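You operate a simulated robot arm through the tools that you are given. There is no shell and no other tool.

You run a simulated two-armed robot. Do the job below in one go: nothing can be reset, and whatever is moved stays where it is left.

TASK
Set the torque wrench as the card says and torque nuts 1 to 4 in number order.
Fine: each till it clicks; the wrench goes back on its mat.
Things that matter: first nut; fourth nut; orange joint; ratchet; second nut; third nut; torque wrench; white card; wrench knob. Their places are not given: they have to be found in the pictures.

The check looks at the end state, three seconds after you hand in, the way a careful person would. Anything else that was tipped, shoved, dropped, spilled or broken makes it a failure.

THE ROBOT
Two 7-joint arms with fingered hands on one trunk that stands fixed in place. Base frame: the origin is at the foot of the trunk, x ahead of it, y to its left, z up. Readings come in cm, rad, newtons and seconds.
The left shoulder is at [20, 13.5, 94.5], the right one opposite. Payload 4 kg a hand.
The TCP of each hand is the grasp point between the finger pads, 2.5 cm short of the fingertips. In the tool frame z runs along the fingers and y along their closing line. The gripper opens to 8.8 cm. The gripper's body begins 2.9 cm behind the TCP. The gripper is a hand of 4 fingers: y runs from the thumb to the fingers, the wrist lies at [-1.3, -10.6, -17.4] in the tool frame, and closing takes about 1.5 s.
Orientation is told as [roll, pitch, yaw] about the base's x, y, z axes, in that order, counted from this pose: with the fingers straight down and the wrist toward the robot, the tool's x, y and z point along [0, 1, 0], [1, 0, 0] and [0, 0, -1] of the base frame.

THE INTERFACE
- The arms move only by the tool jog_arm. It takes "left_rows", "right_rows" or both (then of equal length, played together; a hand with none holds still); each is a list of rows, each a list of 6 numbers: the turn, a rotation vector about the base's x, y, z in rad, then the shift along the base's x, y, z in cm. In form: [[wx, wy, wz, x, y, z], ...]. A call has 1 to 20 rows; each row shifts and turns the commanded pose from where the row before left it. "left_claw" and "right_claw" are, for a hand that has rows, the gripper command, from -1 (shut) to 1 (fully open), values between in proportion, set as the call begins (left out, the last holds). Each row takes 0.2 s and may step no farther than 5 cm and 0.15 rad from the row before; otherwise, or with a gripper value out of range, the whole call is refused. A pose out of reach is approached as far as the arm can. The call stops where the force on the tool passes 40 N (or 10 N more than at its start, if that is more) or the arm is blocked; 0.2 s more then pass. The fingers move at their own pace (about 15.3 cm/s each) and stop on an object; they squeeze with about 33 N. The grip force told is the motor's: it shows also when the fingers shut on nothing. Time passes only in rows, and 0.2 s behind the last, so rows that do not move let the fingers close. The reply holds the time, the measured pose of the TCP, the force on the tool along the base axes, the opening and the grip force, in the units named above and with some noise, with the torque about the TCP (base axes, N m) and any sound that the robot's microphone picked up.
- Cameras (640 x 400 px; columns grow to the right, rows downward): "scene" is now at [13.49, 3.43, 155.2]; the picture's right is [0.42, -0.91, 0.00], its down [-0.62, -0.29, -0.73] and it looks along [0.66, 0.31, -0.68] (base axes); focal length 329 px, centre (320, 200). "left" rides on the left gripper at [-6.4, -8.3, -9.8] in its tool frame; the picture's right is [-0.62, -0.37, 0.69], its down [0.71, -0.63, 0.30] and it looks along [0.32, 0.68, 0.65] (tool axes); focal length 265 px, centre (320, 200). "right" rides on the right gripper at [6.4, -8.3, -9.8] in its tool frame; the picture's right is [-0.62, 0.37, -0.69], its down [-0.71, -0.63, 0.30] and it looks along [-0.32, 0.68, 0.65] (tool axes); focal length 265 px, centre (320, 200).
- snapshot(camera): a new picture of that camera. No time passes.
- lift_body(by): slides the trunk up (or, below 0, down) by that many cm; the arms and the scene camera ride with it, the base frame stays. It gives what a move gives, with no picture.
- curl_fingers(index, middle, ring, thumb_bend, thumb_turn, hand): sets how far each is bent, from 0 (flat) to 1 (curled in); at 0.3 the hand is open as for a grip, at 0.7 the pads meet at the TCP. One left out holds its place. A second passes; each finger stops where it meets its share of the squeeze, and holds until it gets a number again. A gripper value or a shape takes the hand back. It gives what a move gives, with no picture; readings hold the bend of each and the force on the fingers (four entries, about 0 where the hand has none), thumb and palm. thumb_turn goes from beside the hand (0) to across from the fingers (1), as for a grip.
- set_grasp(shape, hand): the hand has 4 fingers and takes this shape, open, in about a second: jaw (thumb against the fingers, like two jaws); tri (thumb and two fingers); tip (a fingertip pinch); poke (one finger out to press); point (the index stretched); flat (the hand flat); cup (the hand cupped); fist (a fist). The gripper value then closes the fingers along that shape, each until it touches; the sizes above hold for jaw. It gives what a move gives, with no picture.
- aim_head(pan, tilt): turns the head with the scene camera to pan (to the left, within 1.693 rad either way) and tilt (down, from -0.506 to 1.204), counted from straight ahead of the robot. It gives what a move gives.
- point_at(camera, pixels): there is no depth. For up to 12 entries [column, row, z] of the newest picture of that camera ("zoom" is the newest enlarged one), the place [x, y] in the base frame at which the ray of that pixel passes the height z, good to about 0.2 cm. No time passes.
- inspect(camera, box): a new picture of the part [left, top, right, bottom] of that camera's present view, enlarged. No time passes.
- hand_in(): hands the job in; it is judged then, once.

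Unless the task says otherwise, let go and move clear before handing in.

The tools are called as a command line: name --argument value ..., lists and objects as JSON in quotes. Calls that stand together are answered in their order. jog_arm: Moves the arms, as the interface text tells. Its arguments: {"type":"object","properties":{"left_rows":{"type":"array","items":{"type":"array","items":{"type":"number"}}},"left_claw":{"type":"number"},"right_rows":{"type":"array","items":{"type":"array","items":{"type":"number"}}},"right_claw":{"type":"number"}},"required":[]} The other tools are called the same way: lift_body (by) slides the trunk up or down; set_grasp (shape, hand) gives the hand a shape; curl_fingers (index, middle, ring, thumb_bend, thumb_turn, hand) moves the fingers one by one; aim_head (pan, tilt) turns the head that bears the scene camera; snapshot (camera) takes a picture; point_at (camera, pixels) gives the place at which the rays of pixels pass given heights; inspect (camera, box) takes an enlarged picture of a part of a camera's view; hand_in () hands the job in.

At the start:

```text
t: 0.0
left_position: [42.78, 37.82, 130.75]
left_tool_rot: [0.001, 0.001, 0.003]
left_ft_force: [-0.2, -0.2, 0.2]
left_torque: [-0.02, -0.02, -0.01]
left_grip_width: 8.78
left_finger_force: 0.0
left_shape: jaw
left_bend: [0.3, 0.3, 0.3, 0.3, 0.98]
left_finger forces: [0.0, 0.0, 0.1, 0.0, 0.1, 0.0]
right_position: [59.38, -11.49, 123.18]
right_tool_rot: [0.001, 0.001, 0.0]
right_ft_force: [-1.2, -0.7, -0.3]
right_torque: [0.03, -0.05, -0.01]
right_grip_width: 8.77
right_finger_force: 0.0
right_shape: jaw
right_bend: [0.3, 0.3, 0.3, 0.3, 0.98]
right_finger forces: [0.0, 0.0, 0.1, 0.0, 0.0, 0.0]
trunk travel left (down, up): [-55.0, 22.0]
head pan, tilt: [0.435, 0.752]
```

scene: 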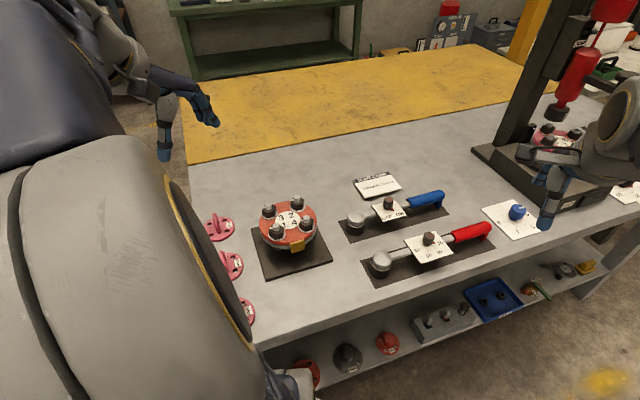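
right: 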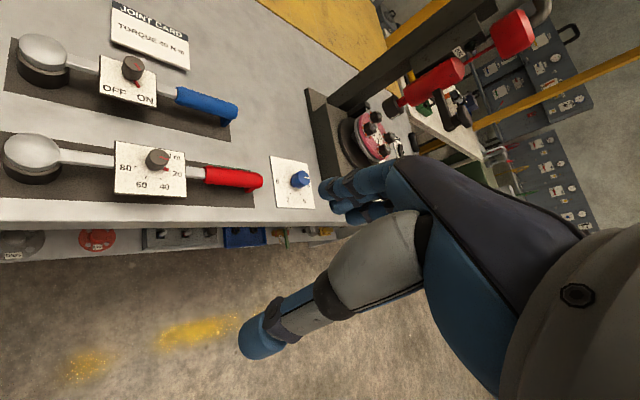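
left: 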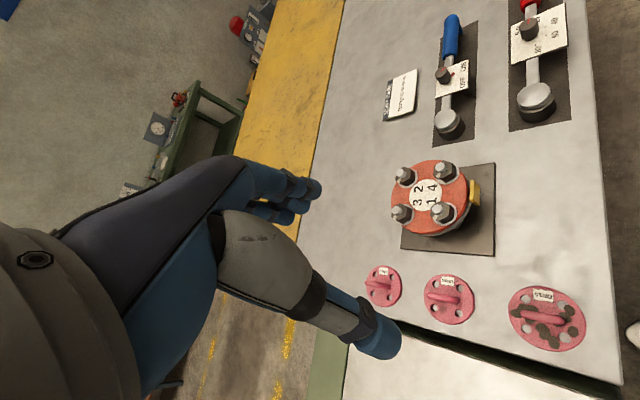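

The scene shows the orange joint near (288,225), a blue-handled tool near (395,210) and a red-handled one with a numbered dial near (430,245). I'll zoom in on the card, the dial and the joint.

inspect --camera "scene" --box '[330, 160, 510, 290]'

inspect --camera "right" --box '[0, 0, 340, 215]'

inspect --camera "scene" --box '[240, 180, 340, 290]'

inspect --camera "left" --box '[360, 130, 520, 270]'

```text
3.08 times, centred on (420, 225) of scene
```

zoom: 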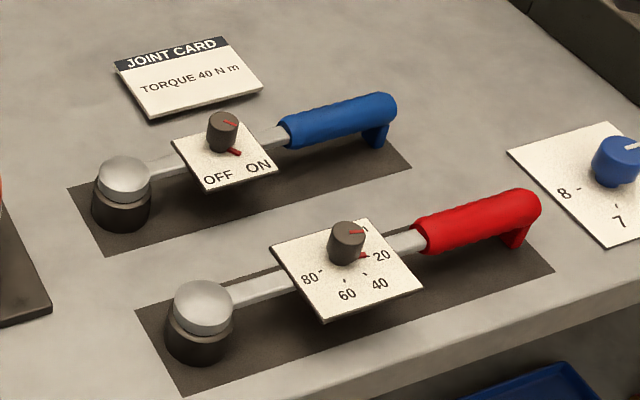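

```text
1.86 times, centred on (170, 108) of right
```

zoom: 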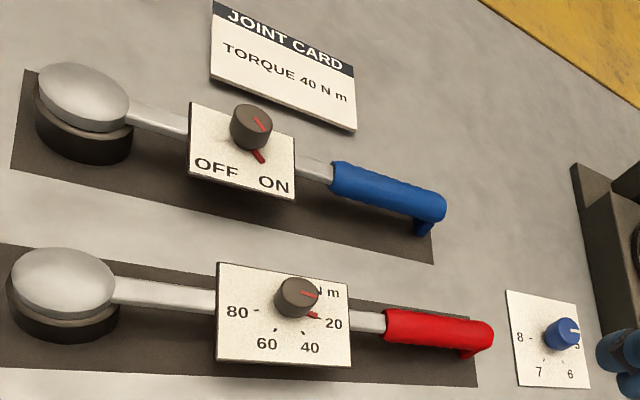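

```text
3.64 times, centred on (290, 235) of scene
```

zoom: 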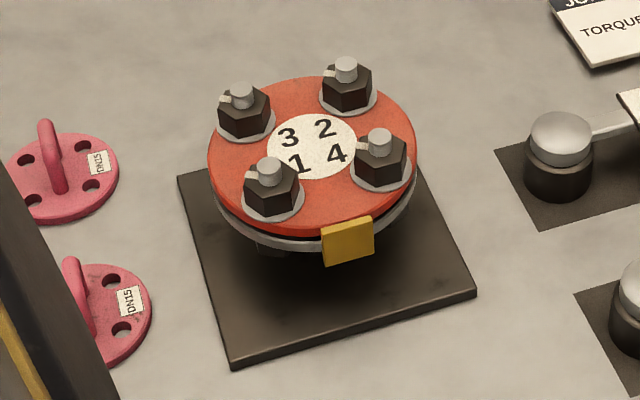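

```text
2.86 times, centred on (440, 200) of left
```

zoom: 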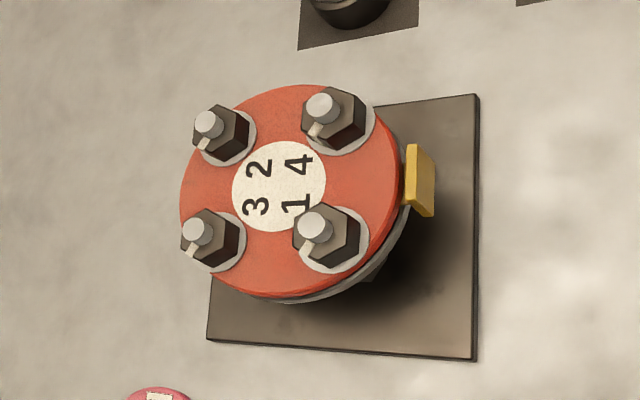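

The red-handled tool with the 20–80 dial is the torque wrench (knob now near 20) and the card says 40 N m. I'll find heights by comparing scene rays with right-camera rays.

point_at --camera "scene" --pixels '[[366.4, 198.4, 70], [366.4, 198.4, 80], [366.4, 198.4, 90], [401.5, 188.6, 70], [401.5, 188.6, 80], [401.5, 188.6, 90], [381.7, 259.1, 80], [381.7, 259.1, 90], [381.7, 259.1, 100], [429, 238, 80], [429, 238, 90], [429, 238, 100]]'

point_at --camera "right" --pixels '[[111.4, 42.4, 70], [111.4, 42.4, 80], [111.4, 42.4, 90], [188.8, 70.3, 70], [188.8, 70.3, 80], [188.8, 70.3, 90], [31.3, 148, 80], [31.3, 148, 90], [31.3, 148, 100], [157, 156, 80], [157, 156, 90], [157, 156, 100]]'

```text
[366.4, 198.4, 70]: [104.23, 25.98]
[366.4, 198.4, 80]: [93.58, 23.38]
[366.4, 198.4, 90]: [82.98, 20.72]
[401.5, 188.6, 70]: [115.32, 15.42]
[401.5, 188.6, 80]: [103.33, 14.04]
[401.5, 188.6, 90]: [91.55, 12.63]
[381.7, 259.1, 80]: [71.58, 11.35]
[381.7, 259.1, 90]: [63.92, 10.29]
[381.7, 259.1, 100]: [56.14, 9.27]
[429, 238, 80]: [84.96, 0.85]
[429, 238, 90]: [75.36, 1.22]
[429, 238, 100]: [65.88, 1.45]
```

```text
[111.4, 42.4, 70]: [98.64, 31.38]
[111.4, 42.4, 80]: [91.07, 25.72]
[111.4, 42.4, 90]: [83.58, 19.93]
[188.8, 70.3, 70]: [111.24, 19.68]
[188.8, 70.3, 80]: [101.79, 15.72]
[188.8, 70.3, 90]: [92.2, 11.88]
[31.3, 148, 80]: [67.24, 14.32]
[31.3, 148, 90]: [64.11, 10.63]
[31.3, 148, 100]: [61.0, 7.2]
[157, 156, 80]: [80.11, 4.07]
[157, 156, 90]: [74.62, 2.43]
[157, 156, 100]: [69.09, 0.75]
```

Table height comes out near z≈88. Next I'll raise the trunk for a better view and map the table edge, mats and joint base.

point_at --camera "scene" --pixels '[[262, 351, 88], [638, 212, 88], [188, 163, 88], [361, 261, 88], [376, 288, 88], [496, 248, 88], [252, 240, 88], [266, 279, 88], [331, 260, 88], [338, 223, 88], [352, 243, 88], [450, 213, 88]]'

aim_head --pan 0.3 --tilt 0.95

snapshot --camera "scene"

```text
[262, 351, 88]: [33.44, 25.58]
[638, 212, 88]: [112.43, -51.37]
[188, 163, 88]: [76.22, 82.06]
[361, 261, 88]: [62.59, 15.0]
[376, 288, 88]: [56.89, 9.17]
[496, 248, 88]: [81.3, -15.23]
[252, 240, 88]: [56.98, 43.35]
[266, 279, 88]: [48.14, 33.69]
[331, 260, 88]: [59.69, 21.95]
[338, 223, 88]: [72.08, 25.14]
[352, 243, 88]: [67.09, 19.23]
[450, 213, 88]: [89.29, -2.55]
```

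```text
t: 0.7
left_position: [42.74, 37.73, 130.76]
left_tool_rot: [0.0, 0.0, -0.001]
left_ft_force: [-0.2, -0.4, -0.9]
left_torque: [-0.03, 0.01, 0.0]
left_grip_width: 8.75
left_finger_force: 0.0
left_shape: jaw
left_bend: [0.3, 0.3, 0.3, 0.3, 0.98]
left_finger forces: [0.1, 0.0, 0.1, 0.0, 0.0, 0.1]
right_position: [59.36, -11.47, 123.13]
right_tool_rot: [0.0, 0.0, 0.0]
right_ft_force: [0.1, -0.6, 0.2]
right_torque: [0.0, 0.03, 0.02]
right_grip_width: 8.76
right_finger_force: 0.1
right_shape: jaw
right_bend: [0.3, 0.3, 0.3, 0.3, 0.98]
right_finger forces: [0.0, 0.0, 0.0, 0.1, 0.0, 0.0]
trunk travel left (down, up): [-55.0, 22.0]
head pan, tilt: [0.3, 0.949]
```

```text
taken
```

scene: 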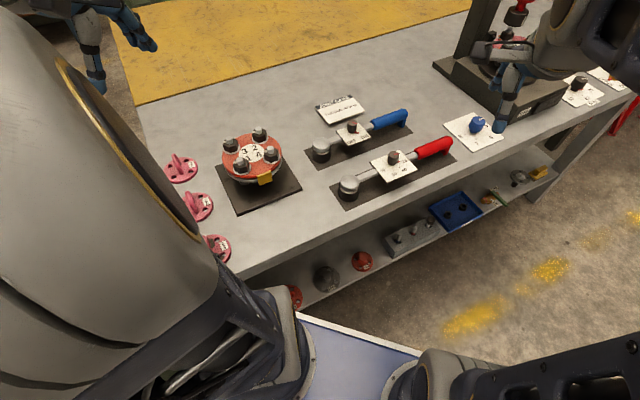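

The table edge runs at about −44° in the base frame, and the wrench lies along it. I'll zoom on the torque wrench and joint from the new head pose.

inspect --camera "scene" --box '[325, 125, 465, 212]'

inspect --camera "scene" --box '[370, 140, 418, 170]'

inspect --camera "scene" --box '[205, 115, 311, 215]'

inspect --camera "right" --box '[100, 120, 280, 232]'

```text
4.57 times, centred on (395, 168) of scene
```

zoom: 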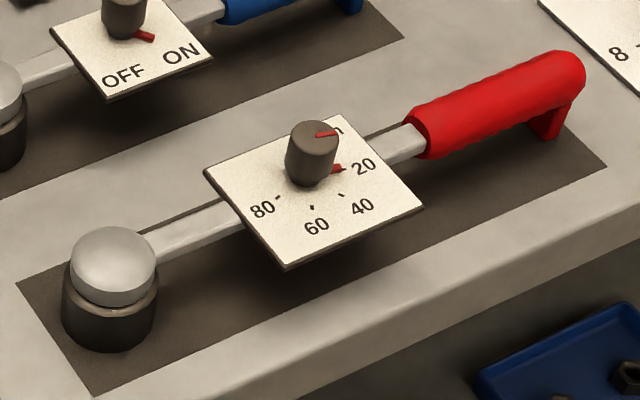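

```text
13.33 times, centred on (394, 155) of scene
```

zoom: 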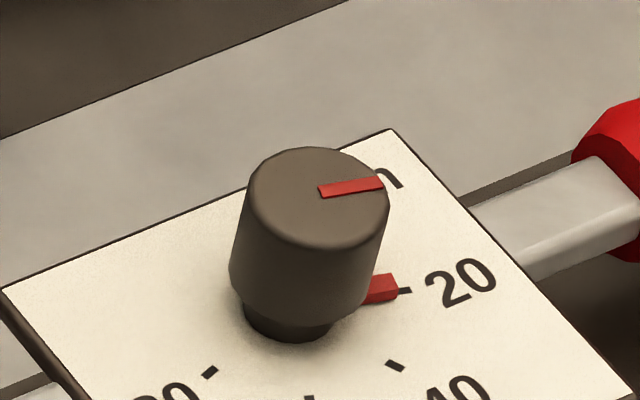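

```text
4.00 times, centred on (258, 165) of scene
```

zoom: 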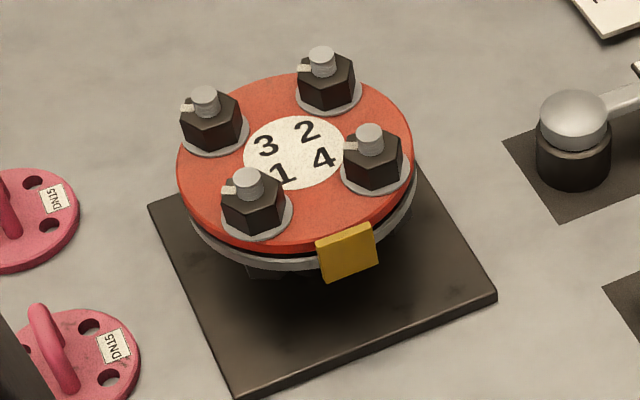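

```text
3.56 times, centred on (190, 176) of right
```

zoom: 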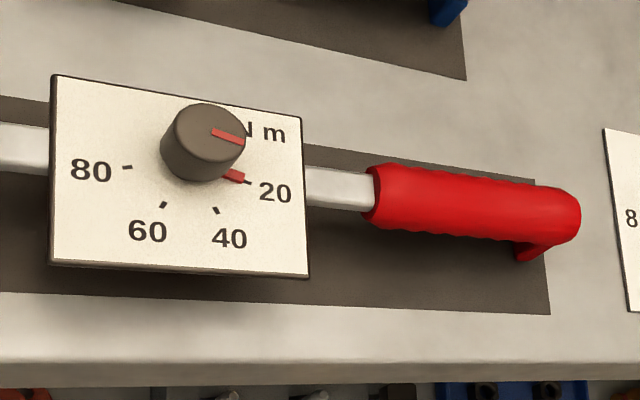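

Knob pointer sits at 20 and 40 is the next tick round. Now I'll triangulate the nut stud tops in the left and scene pictures.

point_at --camera "scene" --pixels '[[240, 160, 90], [240, 160, 100], [258.25, 128.75, 90], [258.25, 128.75, 100], [229, 139.25, 90], [229, 139.25, 100], [270.25, 149.25, 90], [270.25, 149.25, 100]]'

snapshot --camera "left"

point_at --camera "left" --pixels '[[438.6, 207.7, 90], [438.6, 207.7, 100], [400.8, 172.7, 90], [400.8, 172.7, 100], [397, 210.5, 90], [397, 210.5, 100], [440.7, 167.8, 90], [440.7, 167.8, 100]]'

inspect --camera "left" --box '[360, 130, 520, 270]'

```text
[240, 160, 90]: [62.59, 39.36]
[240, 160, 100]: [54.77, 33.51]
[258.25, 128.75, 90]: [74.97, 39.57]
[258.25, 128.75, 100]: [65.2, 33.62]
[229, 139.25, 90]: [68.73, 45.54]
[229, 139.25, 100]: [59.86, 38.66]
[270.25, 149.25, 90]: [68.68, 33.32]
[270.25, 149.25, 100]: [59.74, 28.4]
```

```text
taken
```

left: 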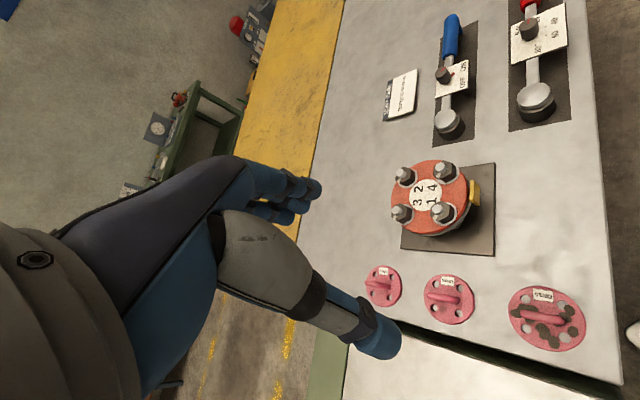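

```text
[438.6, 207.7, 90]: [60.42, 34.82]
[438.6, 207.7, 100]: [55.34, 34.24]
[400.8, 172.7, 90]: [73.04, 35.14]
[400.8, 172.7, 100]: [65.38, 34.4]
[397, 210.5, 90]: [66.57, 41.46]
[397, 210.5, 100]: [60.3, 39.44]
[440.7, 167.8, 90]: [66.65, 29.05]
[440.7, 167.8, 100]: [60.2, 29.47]
```

```text
2.86 times, centred on (440, 200) of left
```

zoom: 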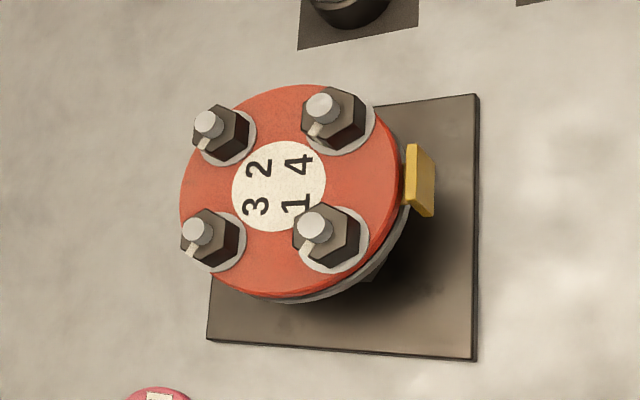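

Nut stud tops triangulate to z≈98.4: nut 1 (56,34.3), nut 2 (66.6,34.5), nut 3 (61.3,39.8), nut 4 (61.5,29.4). Next I'll triangulate the wrench's board, knob, handle and head.

point_at --camera "scene" --pixels '[[369.8, 161.9, 88], [369.8, 161.9, 98], [400.5, 149.4, 88], [400.5, 149.4, 98], [417.5, 169.5, 88], [417.5, 169.5, 98], [387.3, 182.9, 88], [387.3, 182.9, 98], [394.0, 154.9, 88], [394.0, 154.9, 98], [349.7, 181.1, 88], [349.7, 181.1, 98]]'

point_at --camera "right" --pixels '[[115.0, 140.9, 88], [115.0, 140.9, 98], [185.2, 153.0, 88], [185.2, 153.0, 98], [186.6, 197.9, 88], [186.6, 197.9, 98], [114.2, 193.7, 88], [114.2, 193.7, 98], [159, 155, 88], [159, 155, 98], [32, 148, 88], [32, 148, 98]]'

inspect --camera "right" --box '[0, 100, 140, 220]'

```text
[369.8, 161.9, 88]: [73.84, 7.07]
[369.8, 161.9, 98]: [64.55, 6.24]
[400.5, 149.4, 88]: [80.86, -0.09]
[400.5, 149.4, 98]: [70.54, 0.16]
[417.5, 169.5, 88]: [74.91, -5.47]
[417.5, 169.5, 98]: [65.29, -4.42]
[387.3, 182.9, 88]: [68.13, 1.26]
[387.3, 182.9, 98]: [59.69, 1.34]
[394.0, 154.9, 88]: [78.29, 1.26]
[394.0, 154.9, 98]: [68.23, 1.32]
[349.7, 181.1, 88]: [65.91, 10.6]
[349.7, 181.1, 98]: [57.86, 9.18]
```

```text
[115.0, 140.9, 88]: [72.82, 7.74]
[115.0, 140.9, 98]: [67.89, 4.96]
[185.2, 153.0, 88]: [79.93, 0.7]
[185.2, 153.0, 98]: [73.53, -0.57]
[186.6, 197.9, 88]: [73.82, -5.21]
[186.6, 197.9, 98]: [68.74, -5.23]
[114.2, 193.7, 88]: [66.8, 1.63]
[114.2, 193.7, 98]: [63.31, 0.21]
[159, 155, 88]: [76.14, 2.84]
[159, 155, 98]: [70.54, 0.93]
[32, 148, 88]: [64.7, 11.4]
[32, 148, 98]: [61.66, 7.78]
```

```text
3.33 times, centred on (70, 160) of right
```

zoom: 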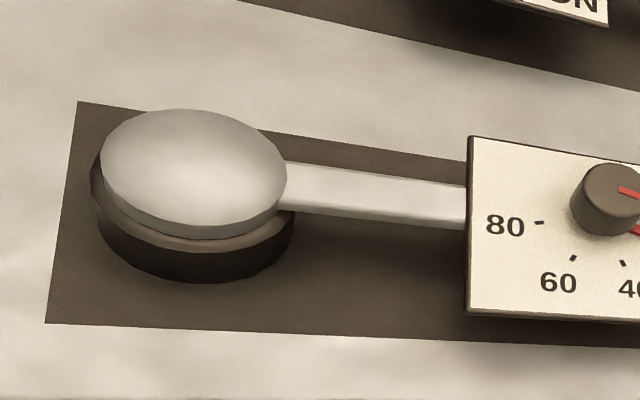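

Board top is near z≈90.7, the knob near (73.3,1.6) with top ≈93, and the head near (63.6,10.2). Now the handle and the knob/tick geometry.

point_at --camera "right" --pixels '[[204.6, 174.6, 90], [263, 180.2, 90], [239.5, 167.5, 90], [239.5, 190, 88], [252, 195, 88]]'

inspect --camera "right" --box '[130, 135, 210, 185]'

inspect --camera "scene" --box '[405, 130, 465, 168]'

```text
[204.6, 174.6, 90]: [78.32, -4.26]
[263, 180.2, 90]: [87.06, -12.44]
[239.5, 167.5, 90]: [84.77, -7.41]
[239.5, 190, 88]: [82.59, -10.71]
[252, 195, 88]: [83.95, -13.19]
```

```text
8.00 times, centred on (170, 160) of right
```

zoom: 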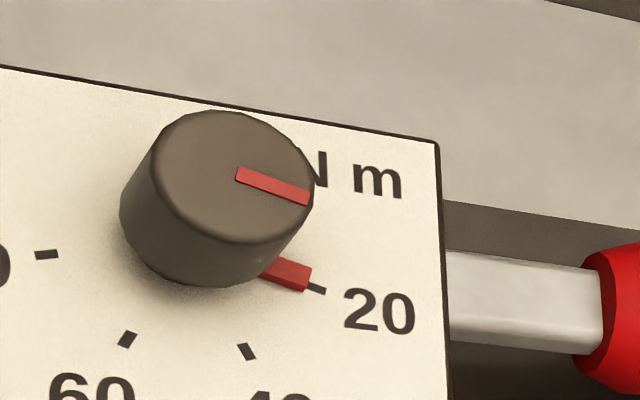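

```text
10.53 times, centred on (435, 149) of scene
```

zoom: 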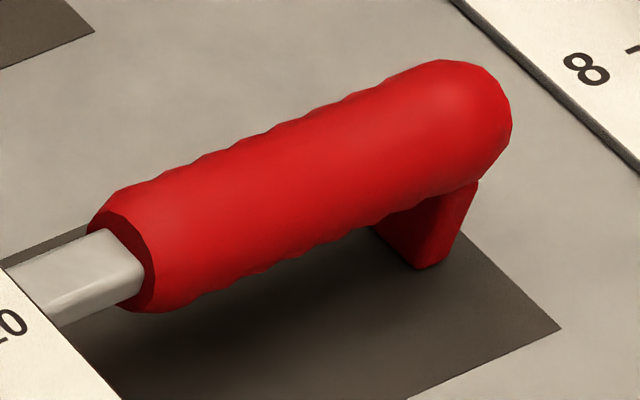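

Ticks 20/40/60/80 are visible in the right zoom; I'll project them to the board plane to get the knob centre and the turn angle.

point_at --camera "right" --pixels '[[169.75, 171.1, 90.75], [160.75, 178.9, 90.75], [145.9, 177.25, 90.75], [135.75, 166.75, 90.75], [168.0, 169.5, 91], [159.0, 158.1, 93], [159.6, 156.6, 93], [168.5, 159.8, 93]]'

point_at --camera "scene" --pixels '[[400.4, 161.75, 90.75], [399.6, 167.45, 90.75], [393.1, 169.9, 90.75], [385.8, 167.9, 90.75], [393.6, 154.7, 93], [394.1, 154.4, 93], [398.7, 153.9, 93], [391.5, 163.5, 90.9]]'

```text
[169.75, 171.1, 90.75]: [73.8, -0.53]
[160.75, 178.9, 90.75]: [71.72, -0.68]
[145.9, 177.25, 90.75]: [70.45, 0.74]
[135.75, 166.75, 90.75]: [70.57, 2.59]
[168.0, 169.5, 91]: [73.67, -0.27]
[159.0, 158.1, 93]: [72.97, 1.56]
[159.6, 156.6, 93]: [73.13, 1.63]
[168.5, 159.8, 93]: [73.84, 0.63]
```

```text
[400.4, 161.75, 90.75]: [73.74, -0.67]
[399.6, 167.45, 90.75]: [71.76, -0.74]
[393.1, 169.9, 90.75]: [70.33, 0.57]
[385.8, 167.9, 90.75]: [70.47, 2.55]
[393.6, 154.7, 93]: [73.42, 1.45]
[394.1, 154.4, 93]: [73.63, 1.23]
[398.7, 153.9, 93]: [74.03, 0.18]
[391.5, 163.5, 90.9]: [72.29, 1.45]
```

Knob centre ≈(72.6,1.5), top ≈94, and 20→40 is about 50° clockwise seen from above. I'll now find the flange-top height using the digit "4" and label "1", plus the base plate corners.

point_at --camera "scene" --pixels '[[258.75, 154.5, 90], [258.75, 154.5, 100], [248.5, 158.25, 90], [248.5, 158.25, 100], [302.25, 188.5, 85], [302.25, 188.5, 95], [262, 169.5, 90], [262, 169.5, 100]]'

point_at --camera "left" --pixels '[[432.7, 187.1, 90], [432.7, 187.1, 100], [431.3, 201, 90], [431.3, 201, 100], [495.7, 163.3, 85], [495.7, 163.3, 95], [494.5, 255.6, 88], [400.5, 248.4, 88]]'

inspect --camera "left" --box '[385, 150, 475, 230]'

inspect --camera "scene" --box '[220, 122, 290, 172]'

```text
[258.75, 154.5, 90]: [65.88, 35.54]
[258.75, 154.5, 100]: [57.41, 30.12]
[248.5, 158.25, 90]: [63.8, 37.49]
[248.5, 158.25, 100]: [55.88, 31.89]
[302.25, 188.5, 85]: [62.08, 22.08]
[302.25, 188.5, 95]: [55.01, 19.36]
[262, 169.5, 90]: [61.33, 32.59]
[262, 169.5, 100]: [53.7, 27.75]
```

```text
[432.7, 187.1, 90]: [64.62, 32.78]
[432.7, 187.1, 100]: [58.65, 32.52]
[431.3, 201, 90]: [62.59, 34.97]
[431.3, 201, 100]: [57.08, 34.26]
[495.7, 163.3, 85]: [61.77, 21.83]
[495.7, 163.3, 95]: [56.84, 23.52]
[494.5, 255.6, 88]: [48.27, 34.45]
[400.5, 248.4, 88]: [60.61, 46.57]
```

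```text
5.00 times, centred on (430, 190) of left
```

zoom: 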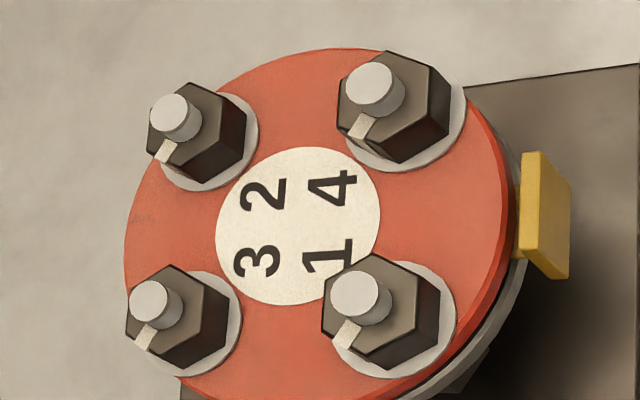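

```text
8.00 times, centred on (255, 147) of scene
```

zoom: 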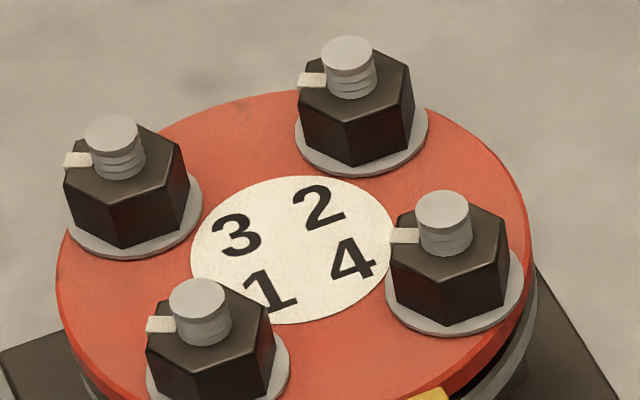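

The flange top is at z≈95.2 and the stud tops at 98.4. I'll bring the right hand above the wrench handle, yawed +45° so it closes across the handle, and take close pictures.

jog_arm --right_rows '[[0, 0, 0.131, 3.84, 0.52, -2.2], [0, 0, 0.131, 3.84, 0.52, -2.2], [0, 0, 0.131, 3.84, 0.52, -2.2], [0, 0, 0.131, 3.84, 0.52, -2.2], [0, 0, 0.131, 3.84, 0.52, -2.2], [0, 0, 0.131, 3.84, 0.52, -2.2]]' --right_claw 1

snapshot --camera "right"

snapshot --camera "scene"

```text
t: 2.1
left_position: [42.74, 37.85, 130.69]
left_tool_rot: [0.001, -0.001, 0.0]
left_ft_force: [-0.1, -0.2, 0.3]
left_torque: [-0.01, -0.02, 0.02]
left_grip_width: 8.75
left_finger_force: 0.1
left_shape: jaw
left_bend: [0.3, 0.3, 0.3, 0.3, 0.98]
left_finger forces: [0.0, 0.0, 0.1, 0.0, 0.0, 0.0]
right_position: [82.51, -8.31, 110.06]
right_tool_rot: [0.002, -0.002, 0.789]
right_ft_force: [-0.1, 0.5, 1.1]
right_torque: [-0.02, -0.01, -0.01]
right_grip_width: 8.79
right_finger_force: 0.0
right_shape: jaw
right_bend: [0.3, 0.3, 0.3, 0.3, 0.98]
right_finger forces: [0.0, 0.0, 0.0, 0.0, 0.0, 0.1]
trunk travel left (down, up): [-55.0, 22.0]
head pan, tilt: [0.3, 0.949]
```

```text
taken
```

right: 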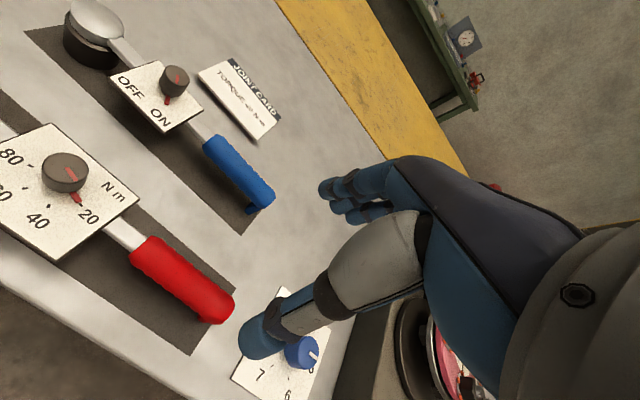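

```text
taken
```

scene: 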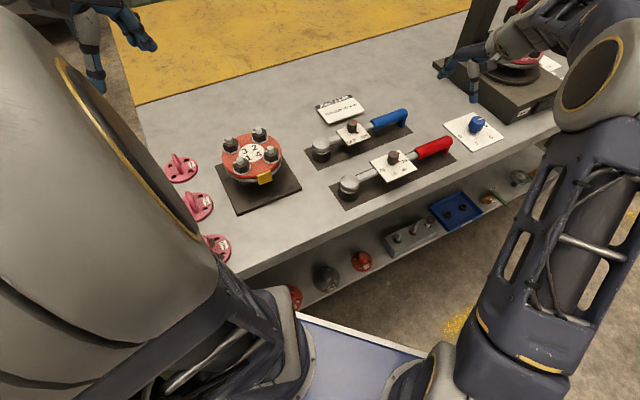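

TCP's downward projection is at about (188,281), right on the red handle. I'll measure the handle from this close picture and from the scene.

inspect --camera "right" --box '[0, 120, 280, 360]'

inspect --camera "right" --box '[60, 0, 280, 140]'

point_at --camera "right" --pixels '[[141, 252, 90], [218, 308, 90], [65, 172, 93.5], [80, 205, 90.75], [37, 205, 90.75], [136, 201, 90.75], [58, 261, 90.75], [48, 124, 90.75], [235, 291, 88], [190, 353, 88]]'

```text
1.67 times, centred on (140, 240) of right
```

zoom: 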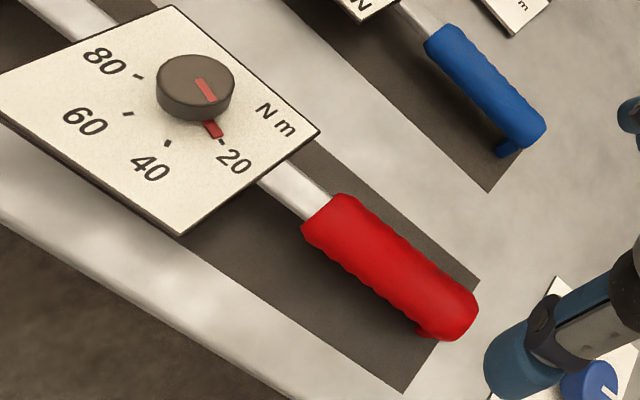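

```text
2.86 times, centred on (170, 70) of right
```

zoom: 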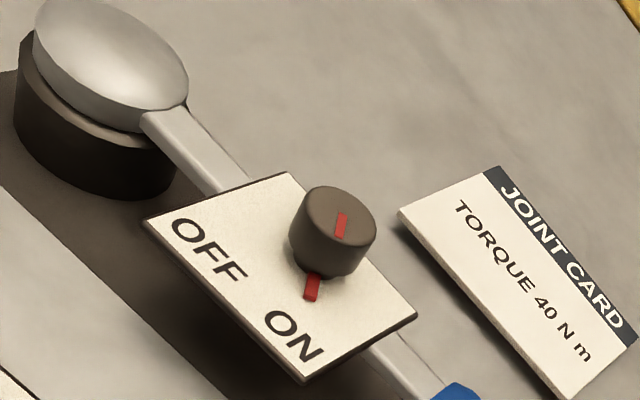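

```text
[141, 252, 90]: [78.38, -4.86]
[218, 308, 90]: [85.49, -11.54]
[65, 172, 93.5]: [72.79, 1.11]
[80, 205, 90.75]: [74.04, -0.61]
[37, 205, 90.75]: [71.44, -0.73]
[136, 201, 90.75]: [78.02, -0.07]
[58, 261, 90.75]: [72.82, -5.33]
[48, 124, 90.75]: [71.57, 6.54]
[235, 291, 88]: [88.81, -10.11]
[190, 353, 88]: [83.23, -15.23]
```

The handle midpoint is ≈(82.2,−8.4), directly below the right TCP. Next I'll bring the left hand to a lower vantage near the wrench head, to judge the head and bar height and later turn the knob.

jog_arm --left_rows '[[0, 0, 0, 1.5, -4, -2.0], [0, 0, 0, 1.5, -4, -2.0], [0, 0, 0, 1.5, -4, -3.0], [0, 0, 0, 1.5, -4, -3.0], [0, 0, 0, 1.5, -4, -4.0], [0, 0, 0, 0.5, -3, -4.0]]' --left_claw 1

snapshot --camera "left"

snapshot --camera "scene"

```text
refused: row 3 steps farther than a row can; nothing moved
```

```text
taken
```

left: 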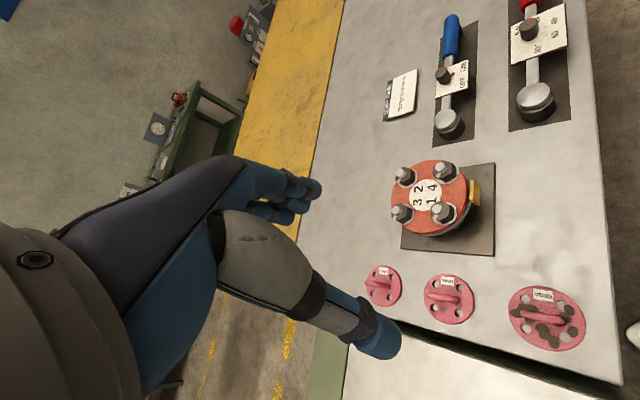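

```text
taken
```

scene: 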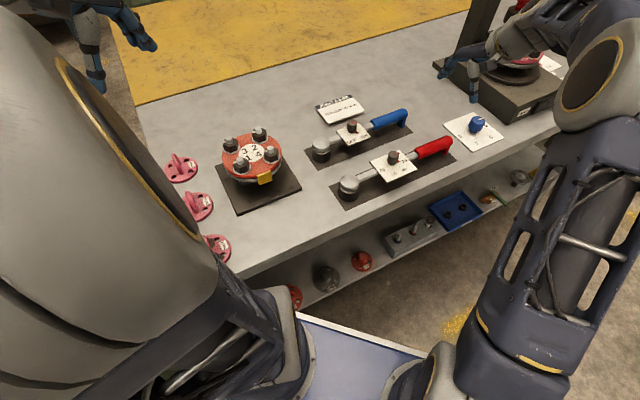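

The call was refused because steps exceeded 5 cm, so nothing moved. I'll repeat it with smaller steps.

jog_arm --left_rows '[[0, 0, 0, 1.2, -3, -2.3], [0, 0, 0, 1.2, -3, -2.3], [0, 0, 0, 1.2, -3, -2.3], [0, 0, 0, 1.2, -3, -2.3], [0, 0, 0, 1.2, -3, -2.3], [0, 0, 0, 1.2, -3, -2.3], [0, 0, 0, 0.5, -3, -2.3], [0, 0, 0, 0.5, -3, -2.3]]' --left_claw 1

snapshot --camera "left"

snapshot --camera "scene"

```text
t: 3.9
left_position: [50.92, 14.06, 112.37]
left_tool_rot: [0.001, -0.001, 0.002]
left_ft_force: [-0.6, -0.5, 0.0]
left_torque: [-0.01, 0.04, 0.02]
left_grip_width: 8.77
left_finger_force: 0.1
left_shape: jaw
left_bend: [0.3, 0.3, 0.3, 0.3, 0.98]
left_finger forces: [0.0, 0.0, 0.0, 0.0, 0.0, 0.1]
right_position: [82.44, -8.38, 110.07]
right_tool_rot: [-0.001, 0.0, 0.788]
right_ft_force: [0.5, 0.2, 0.6]
right_torque: [0.01, 0.01, 0.01]
right_grip_width: 8.8
right_finger_force: 0.1
right_shape: jaw
right_bend: [0.3, 0.3, 0.3, 0.3, 0.98]
right_finger forces: [0.0, 0.0, 0.0, 0.0, 0.0, 0.1]
trunk travel left (down, up): [-55.0, 22.0]
head pan, tilt: [0.3, 0.949]
```

```text
taken
```

left: 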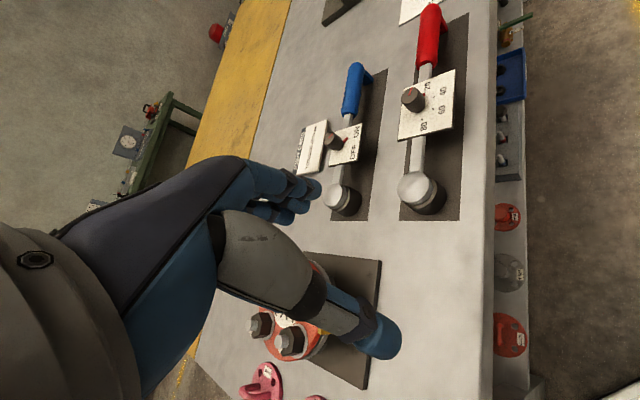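

```text
taken
```

scene: 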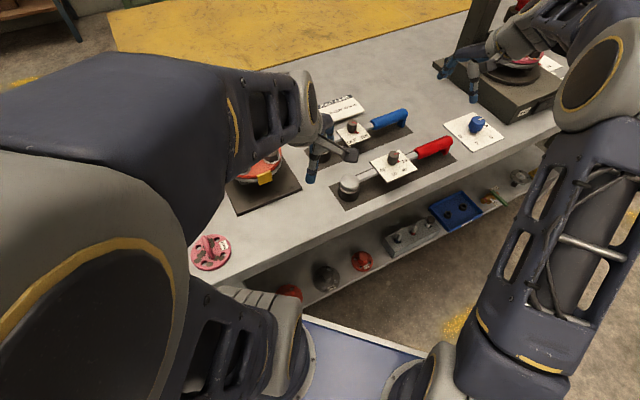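

inspect --camera "left" --box '[380, 0, 500, 230]'

inspect --camera "left" --box '[380, 110, 480, 230]'

inspect --camera "scene" --box '[325, 150, 405, 210]'

```text
1.74 times, centred on (440, 115) of left
```

zoom: 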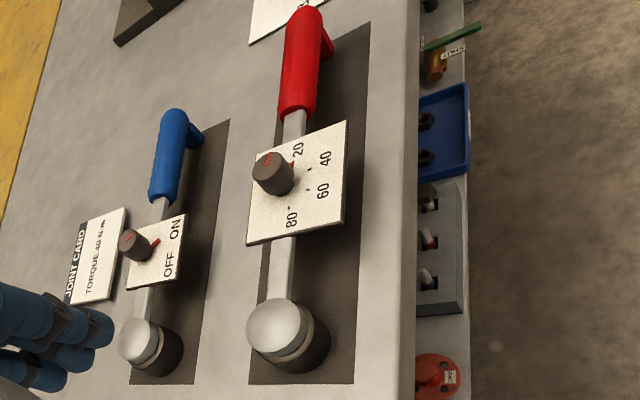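

```text
3.33 times, centred on (430, 170) of left
```

zoom: 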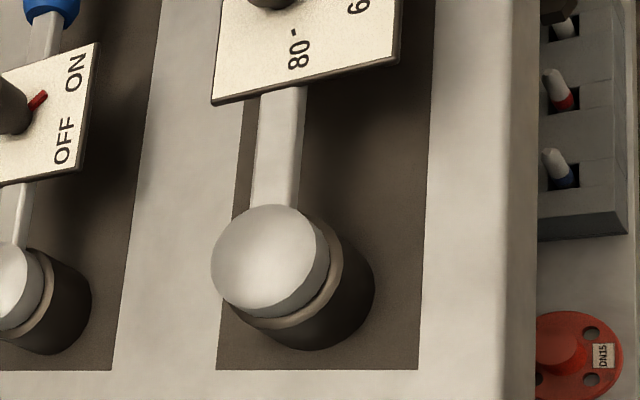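

```text
6.67 times, centred on (365, 180) of scene
```

zoom: 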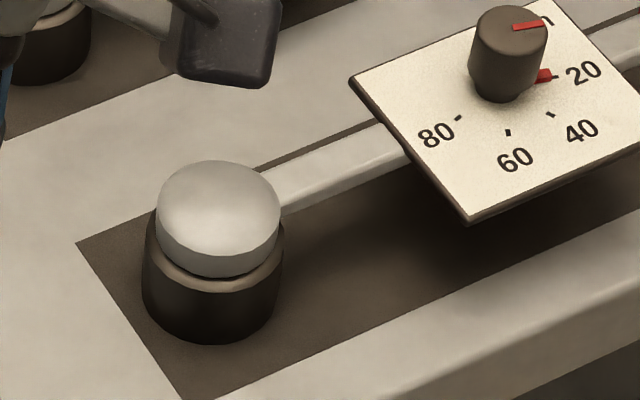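

point_at --camera "scene" --pixels '[[349.7, 181.95, 88], [349.7, 181.95, 93], [369.5, 161.7, 88], [369.5, 161.7, 93], [387.2, 183, 88], [387.2, 183, 93], [328.5, 186.4, 88], [345.1, 212.5, 88], [348.4, 201.4, 88]]'

point_at --camera "left" --pixels '[[413.5, 188, 88], [413.5, 188, 93], [397.6, 140.6, 88], [397.6, 140.6, 93], [454, 128, 88], [454, 128, 93], [399, 221, 88], [459.5, 220.8, 88], [427.5, 215, 88]]'

```text
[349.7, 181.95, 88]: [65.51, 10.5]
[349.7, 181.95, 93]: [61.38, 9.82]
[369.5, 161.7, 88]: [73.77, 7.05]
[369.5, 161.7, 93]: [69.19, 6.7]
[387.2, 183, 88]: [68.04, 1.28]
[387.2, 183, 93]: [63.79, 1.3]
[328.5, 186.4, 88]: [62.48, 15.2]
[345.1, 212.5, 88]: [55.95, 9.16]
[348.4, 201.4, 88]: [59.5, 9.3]
```

```text
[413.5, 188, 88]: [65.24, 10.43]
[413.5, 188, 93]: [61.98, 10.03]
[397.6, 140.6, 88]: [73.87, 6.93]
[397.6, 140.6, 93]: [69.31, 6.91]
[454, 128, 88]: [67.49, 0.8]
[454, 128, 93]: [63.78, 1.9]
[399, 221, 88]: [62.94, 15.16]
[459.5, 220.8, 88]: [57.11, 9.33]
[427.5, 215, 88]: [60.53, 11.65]
```

The wrench head is in view; socket height looks ~3.5–4.5 cm in total, so the bar may only just clear neighbouring studs. I'll lower the right hand over the handle first and look again.

jog_arm --right_rows '[[0, 0, 0, 0, 0, -4], [0, 0, 0, 0, 0, -4], [0, 0, 0, 0, 0, -4], [0, 0, 0, 0, 0, -3]]' --right_claw 1

snapshot --camera "right"

inspect --camera "scene" --box '[370, 90, 490, 175]'

inspect --camera "left" --box '[370, 0, 530, 100]'

```text
t: 4.9
left_position: [50.84, 14.08, 112.46]
left_tool_rot: [0.001, 0.001, -0.001]
left_ft_force: [0.1, 0.0, 0.7]
left_torque: [0.0, -0.04, 0.02]
left_grip_width: 8.76
left_finger_force: 0.0
left_shape: jaw
left_bend: [0.3, 0.3, 0.3, 0.3, 0.98]
left_finger forces: [0.0, 0.0, 0.0, 0.0, 0.0, 0.1]
right_position: [82.41, -8.36, 95.07]
right_tool_rot: [-0.001, -0.002, 0.788]
right_ft_force: [-0.5, -0.7, 0.6]
right_torque: [-0.04, -0.01, 0.03]
right_grip_width: 8.77
right_finger_force: 0.1
right_shape: jaw
right_bend: [0.3, 0.3, 0.3, 0.3, 0.98]
right_finger forces: [0.1, 0.0, 0.1, 0.0, 0.1, 0.0]
trunk travel left (down, up): [-55.0, 22.0]
head pan, tilt: [0.3, 0.949]
```

```text
taken
```

right: 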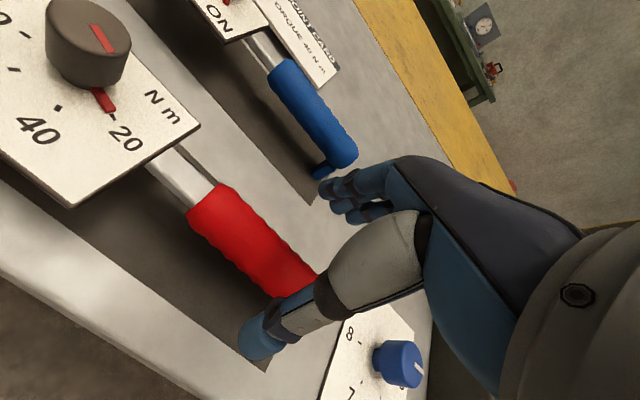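

```text
4.71 times, centred on (430, 132) of scene
```

zoom: 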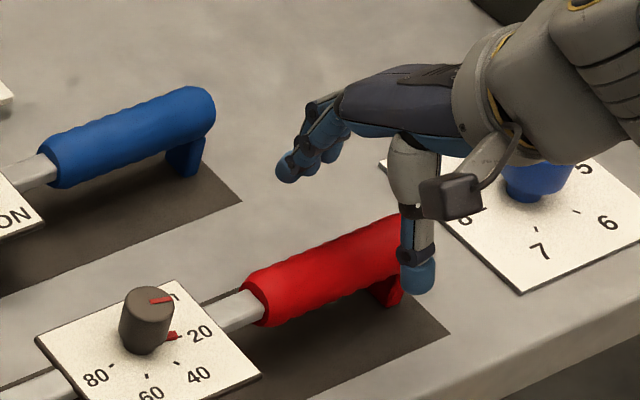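

```text
4.00 times, centred on (450, 50) of left
```

zoom: 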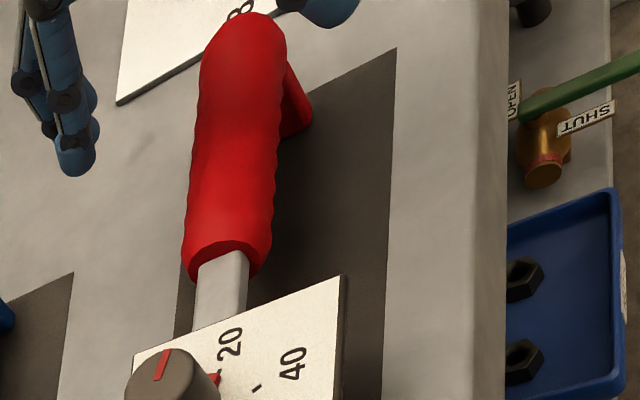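

The handle runs midway between thumb (258,335) and fingers (345,190). I'll lower slowly onto it.

jog_arm --right_rows '[[0, 0, 0, 0, 0, -1.5], [0, 0, 0, 0, 0, -1.5], [0, 0, 0, 0, 0, -1]]' --right_claw 1

snapshot --camera "right"

inspect --camera "left" --box '[370, 0, 530, 100]'

```text
t: 5.7
left_position: [51.05, 14.11, 112.39]
left_tool_rot: [-0.002, 0.002, 0.0]
left_ft_force: [-0.4, -0.3, 0.1]
left_torque: [0.03, -0.01, 0.01]
left_grip_width: 8.77
left_finger_force: 0.1
left_shape: jaw
left_bend: [0.3, 0.3, 0.3, 0.3, 0.98]
left_finger forces: [0.1, 0.0, 0.1, 0.1, 0.0, 0.0]
right_position: [82.51, -8.41, 90.88]
right_tool_rot: [-0.001, 0.0, 0.788]
right_ft_force: [-0.3, 0.2, -0.1]
right_torque: [0.01, 0.02, 0.02]
right_grip_width: 8.8
right_finger_force: 0.1
right_shape: jaw
right_bend: [0.3, 0.3, 0.3, 0.3, 0.98]
right_finger forces: [0.0, 0.1, 0.0, 0.0, 0.0, 0.0]
trunk travel left (down, up): [-55.0, 22.0]
head pan, tilt: [0.3, 0.949]
```

```text
taken
```

right: 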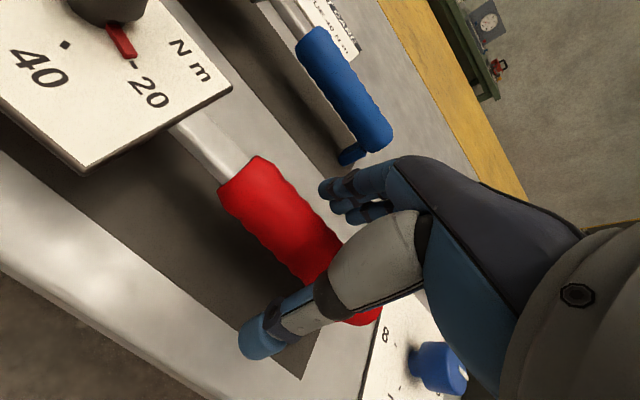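

```text
4.00 times, centred on (450, 50) of left
```

zoom: 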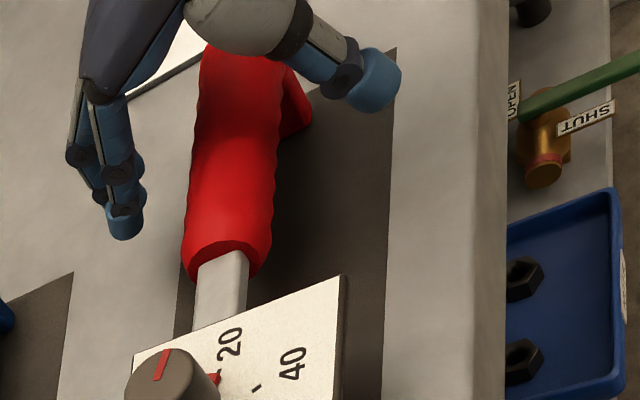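

No contact at z 90.9 with the handle between the thumb and fingers. I'll close the right hand on it.

jog_arm --right_rows '[[0, 0, 0, 0, 0, 0], [0, 0, 0, 0, 0, 0], [0, 0, 0, 0, 0, 0], [0, 0, 0, 0, 0, 0], [0, 0, 0, 0, 0, 0], [0, 0, 0, 0, 0, 0], [0, 0, 0, 0, 0, 0], [0, 0, 0, 0, 0, 0], [0, 0, 0, 0, 0, 0]]' --right_claw -1

snapshot --camera "right"

snapshot --camera "left"

inspect --camera "left" --box '[370, 0, 530, 100]'

```text
t: 7.7
left_position: [50.97, 14.03, 112.37]
left_tool_rot: [0.001, 0.0, 0.0]
left_ft_force: [-0.7, 0.4, -0.3]
left_torque: [-0.06, 0.0, -0.04]
left_grip_width: 8.78
left_finger_force: 0.0
left_shape: jaw
left_bend: [0.3, 0.3, 0.3, 0.3, 0.98]
left_finger forces: [0.1, 0.1, 0.0, 0.0, 0.1, 0.0]
right_position: [82.41, -8.35, 90.87]
right_tool_rot: [0.0, 0.0, 0.787]
right_ft_force: [0.4, 0.3, 0.6]
right_torque: [0.01, 0.0, 0.11]
right_grip_width: 2.57
right_finger_force: 33.2
right_shape: jaw
right_bend: [0.74, 0.53, 0.5, 0.74, 1.0]
right_finger forces: [16.5, 9.0, 4.1, 0.0, 29.8, 0.0]
trunk travel left (down, up): [-55.0, 22.0]
head pan, tilt: [0.3, 0.949]
```

```text
taken
```

right: 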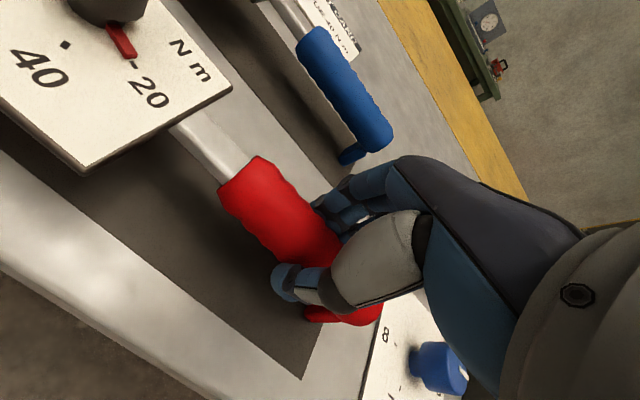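

```text
taken
```

left: 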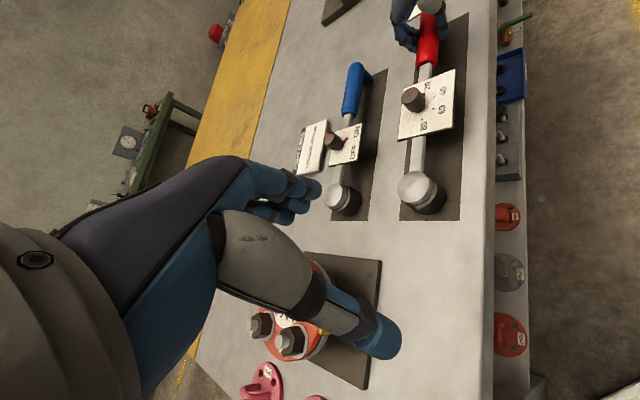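

```text
4.00 times, centred on (450, 50) of left
```

zoom: 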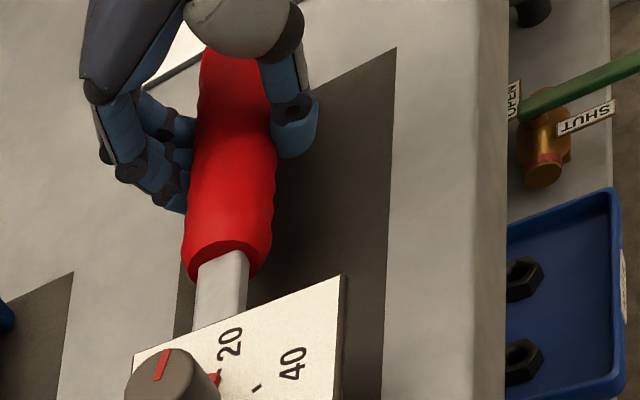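

The right hand holds the handle (grip 33 N, wrench unmoved). Now I'll bring the left hand above the knob at about (72.6,1.5).

jog_arm --left_rows '[[0, 0, 0, 3.6, -2.09, -1.07], [0, 0, 0, 3.6, -2.09, -1.07], [0, 0, 0, 3.6, -2.09, -1.07], [0, 0, 0, 3.6, -2.09, -1.07], [0, 0, 0, 3.6, -2.09, -1.07], [0, 0, 0, 3.6, -2.09, -1.07]]' --left_claw 1

snapshot --camera "left"

snapshot --camera "scene"

snapshot --camera "right"

```text
t: 9.1
left_position: [72.62, 1.13, 105.99]
left_tool_rot: [0.001, -0.001, 0.002]
left_ft_force: [0.4, -0.2, -0.3]
left_torque: [0.01, 0.05, -0.02]
left_grip_width: 8.75
left_finger_force: 0.1
left_shape: jaw
left_bend: [0.3, 0.3, 0.3, 0.3, 0.98]
left_finger forces: [0.0, 0.0, 0.0, 0.0, 0.0, 0.0]
right_position: [82.52, -8.32, 90.88]
right_tool_rot: [0.0, 0.001, 0.787]
right_ft_force: [-0.2, -0.4, -0.1]
right_torque: [-0.02, 0.01, 0.08]
right_grip_width: 2.56
right_finger_force: 34.0
right_shape: jaw
right_bend: [0.74, 0.53, 0.5, 0.74, 1.0]
right_finger forces: [16.9, 9.4, 4.6, 0.0, 31.3, 0.0]
trunk travel left (down, up): [-55.0, 22.0]
head pan, tilt: [0.3, 0.949]
```

```text
taken
```

left: 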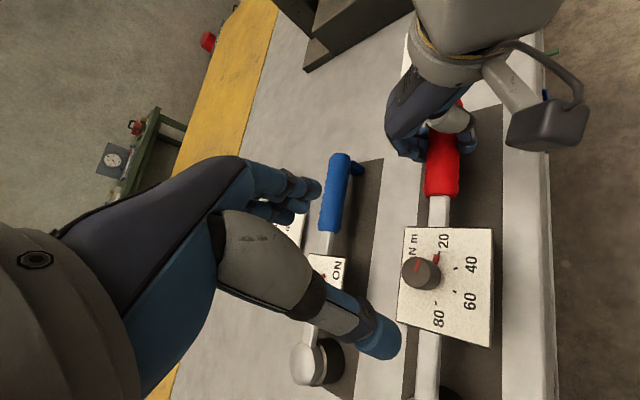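

```text
taken
```

scene: 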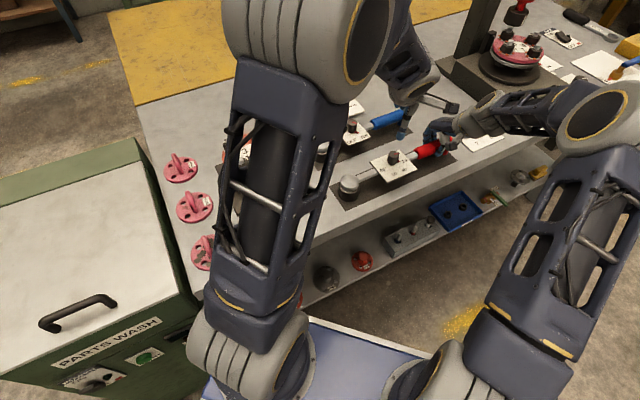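

```text
taken
```

right: 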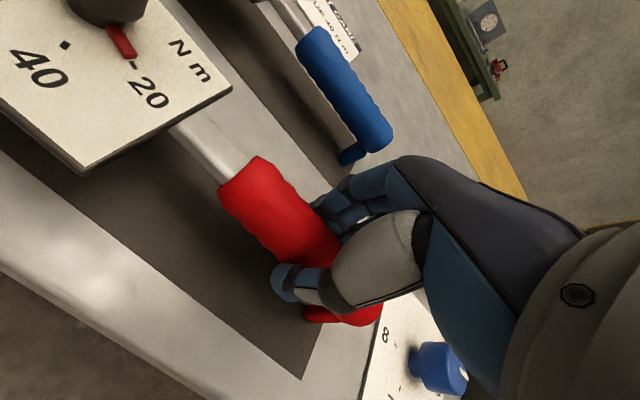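

The knob top sits near (421,268) in the left image; my computed downward projection of the TCP is (422,272). I'll check with rays.

inspect --camera "left" --box '[380, 215, 500, 350]'

point_at --camera "left" --pixels '[[418, 268, 94], [418, 268, 93], [424, 278, 91], [404, 227, 90.7], [494, 229, 90.7], [491, 347, 90.7], [398, 320, 90.7]]'

```text
2.96 times, centred on (440, 282) of left
```

zoom: 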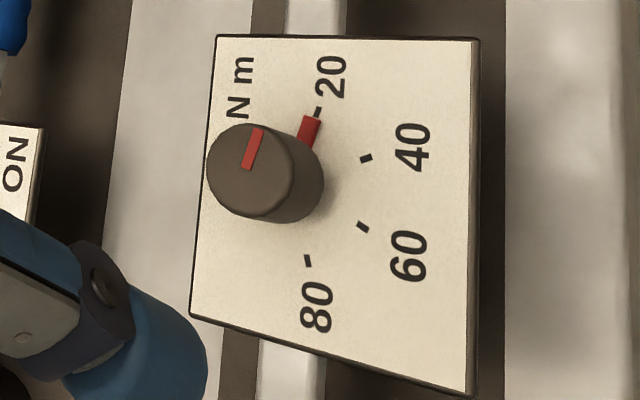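

```text
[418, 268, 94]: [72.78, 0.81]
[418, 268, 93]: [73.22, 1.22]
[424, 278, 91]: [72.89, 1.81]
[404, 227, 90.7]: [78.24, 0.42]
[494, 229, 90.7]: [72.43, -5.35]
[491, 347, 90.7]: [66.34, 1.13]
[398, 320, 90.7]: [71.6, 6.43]
```

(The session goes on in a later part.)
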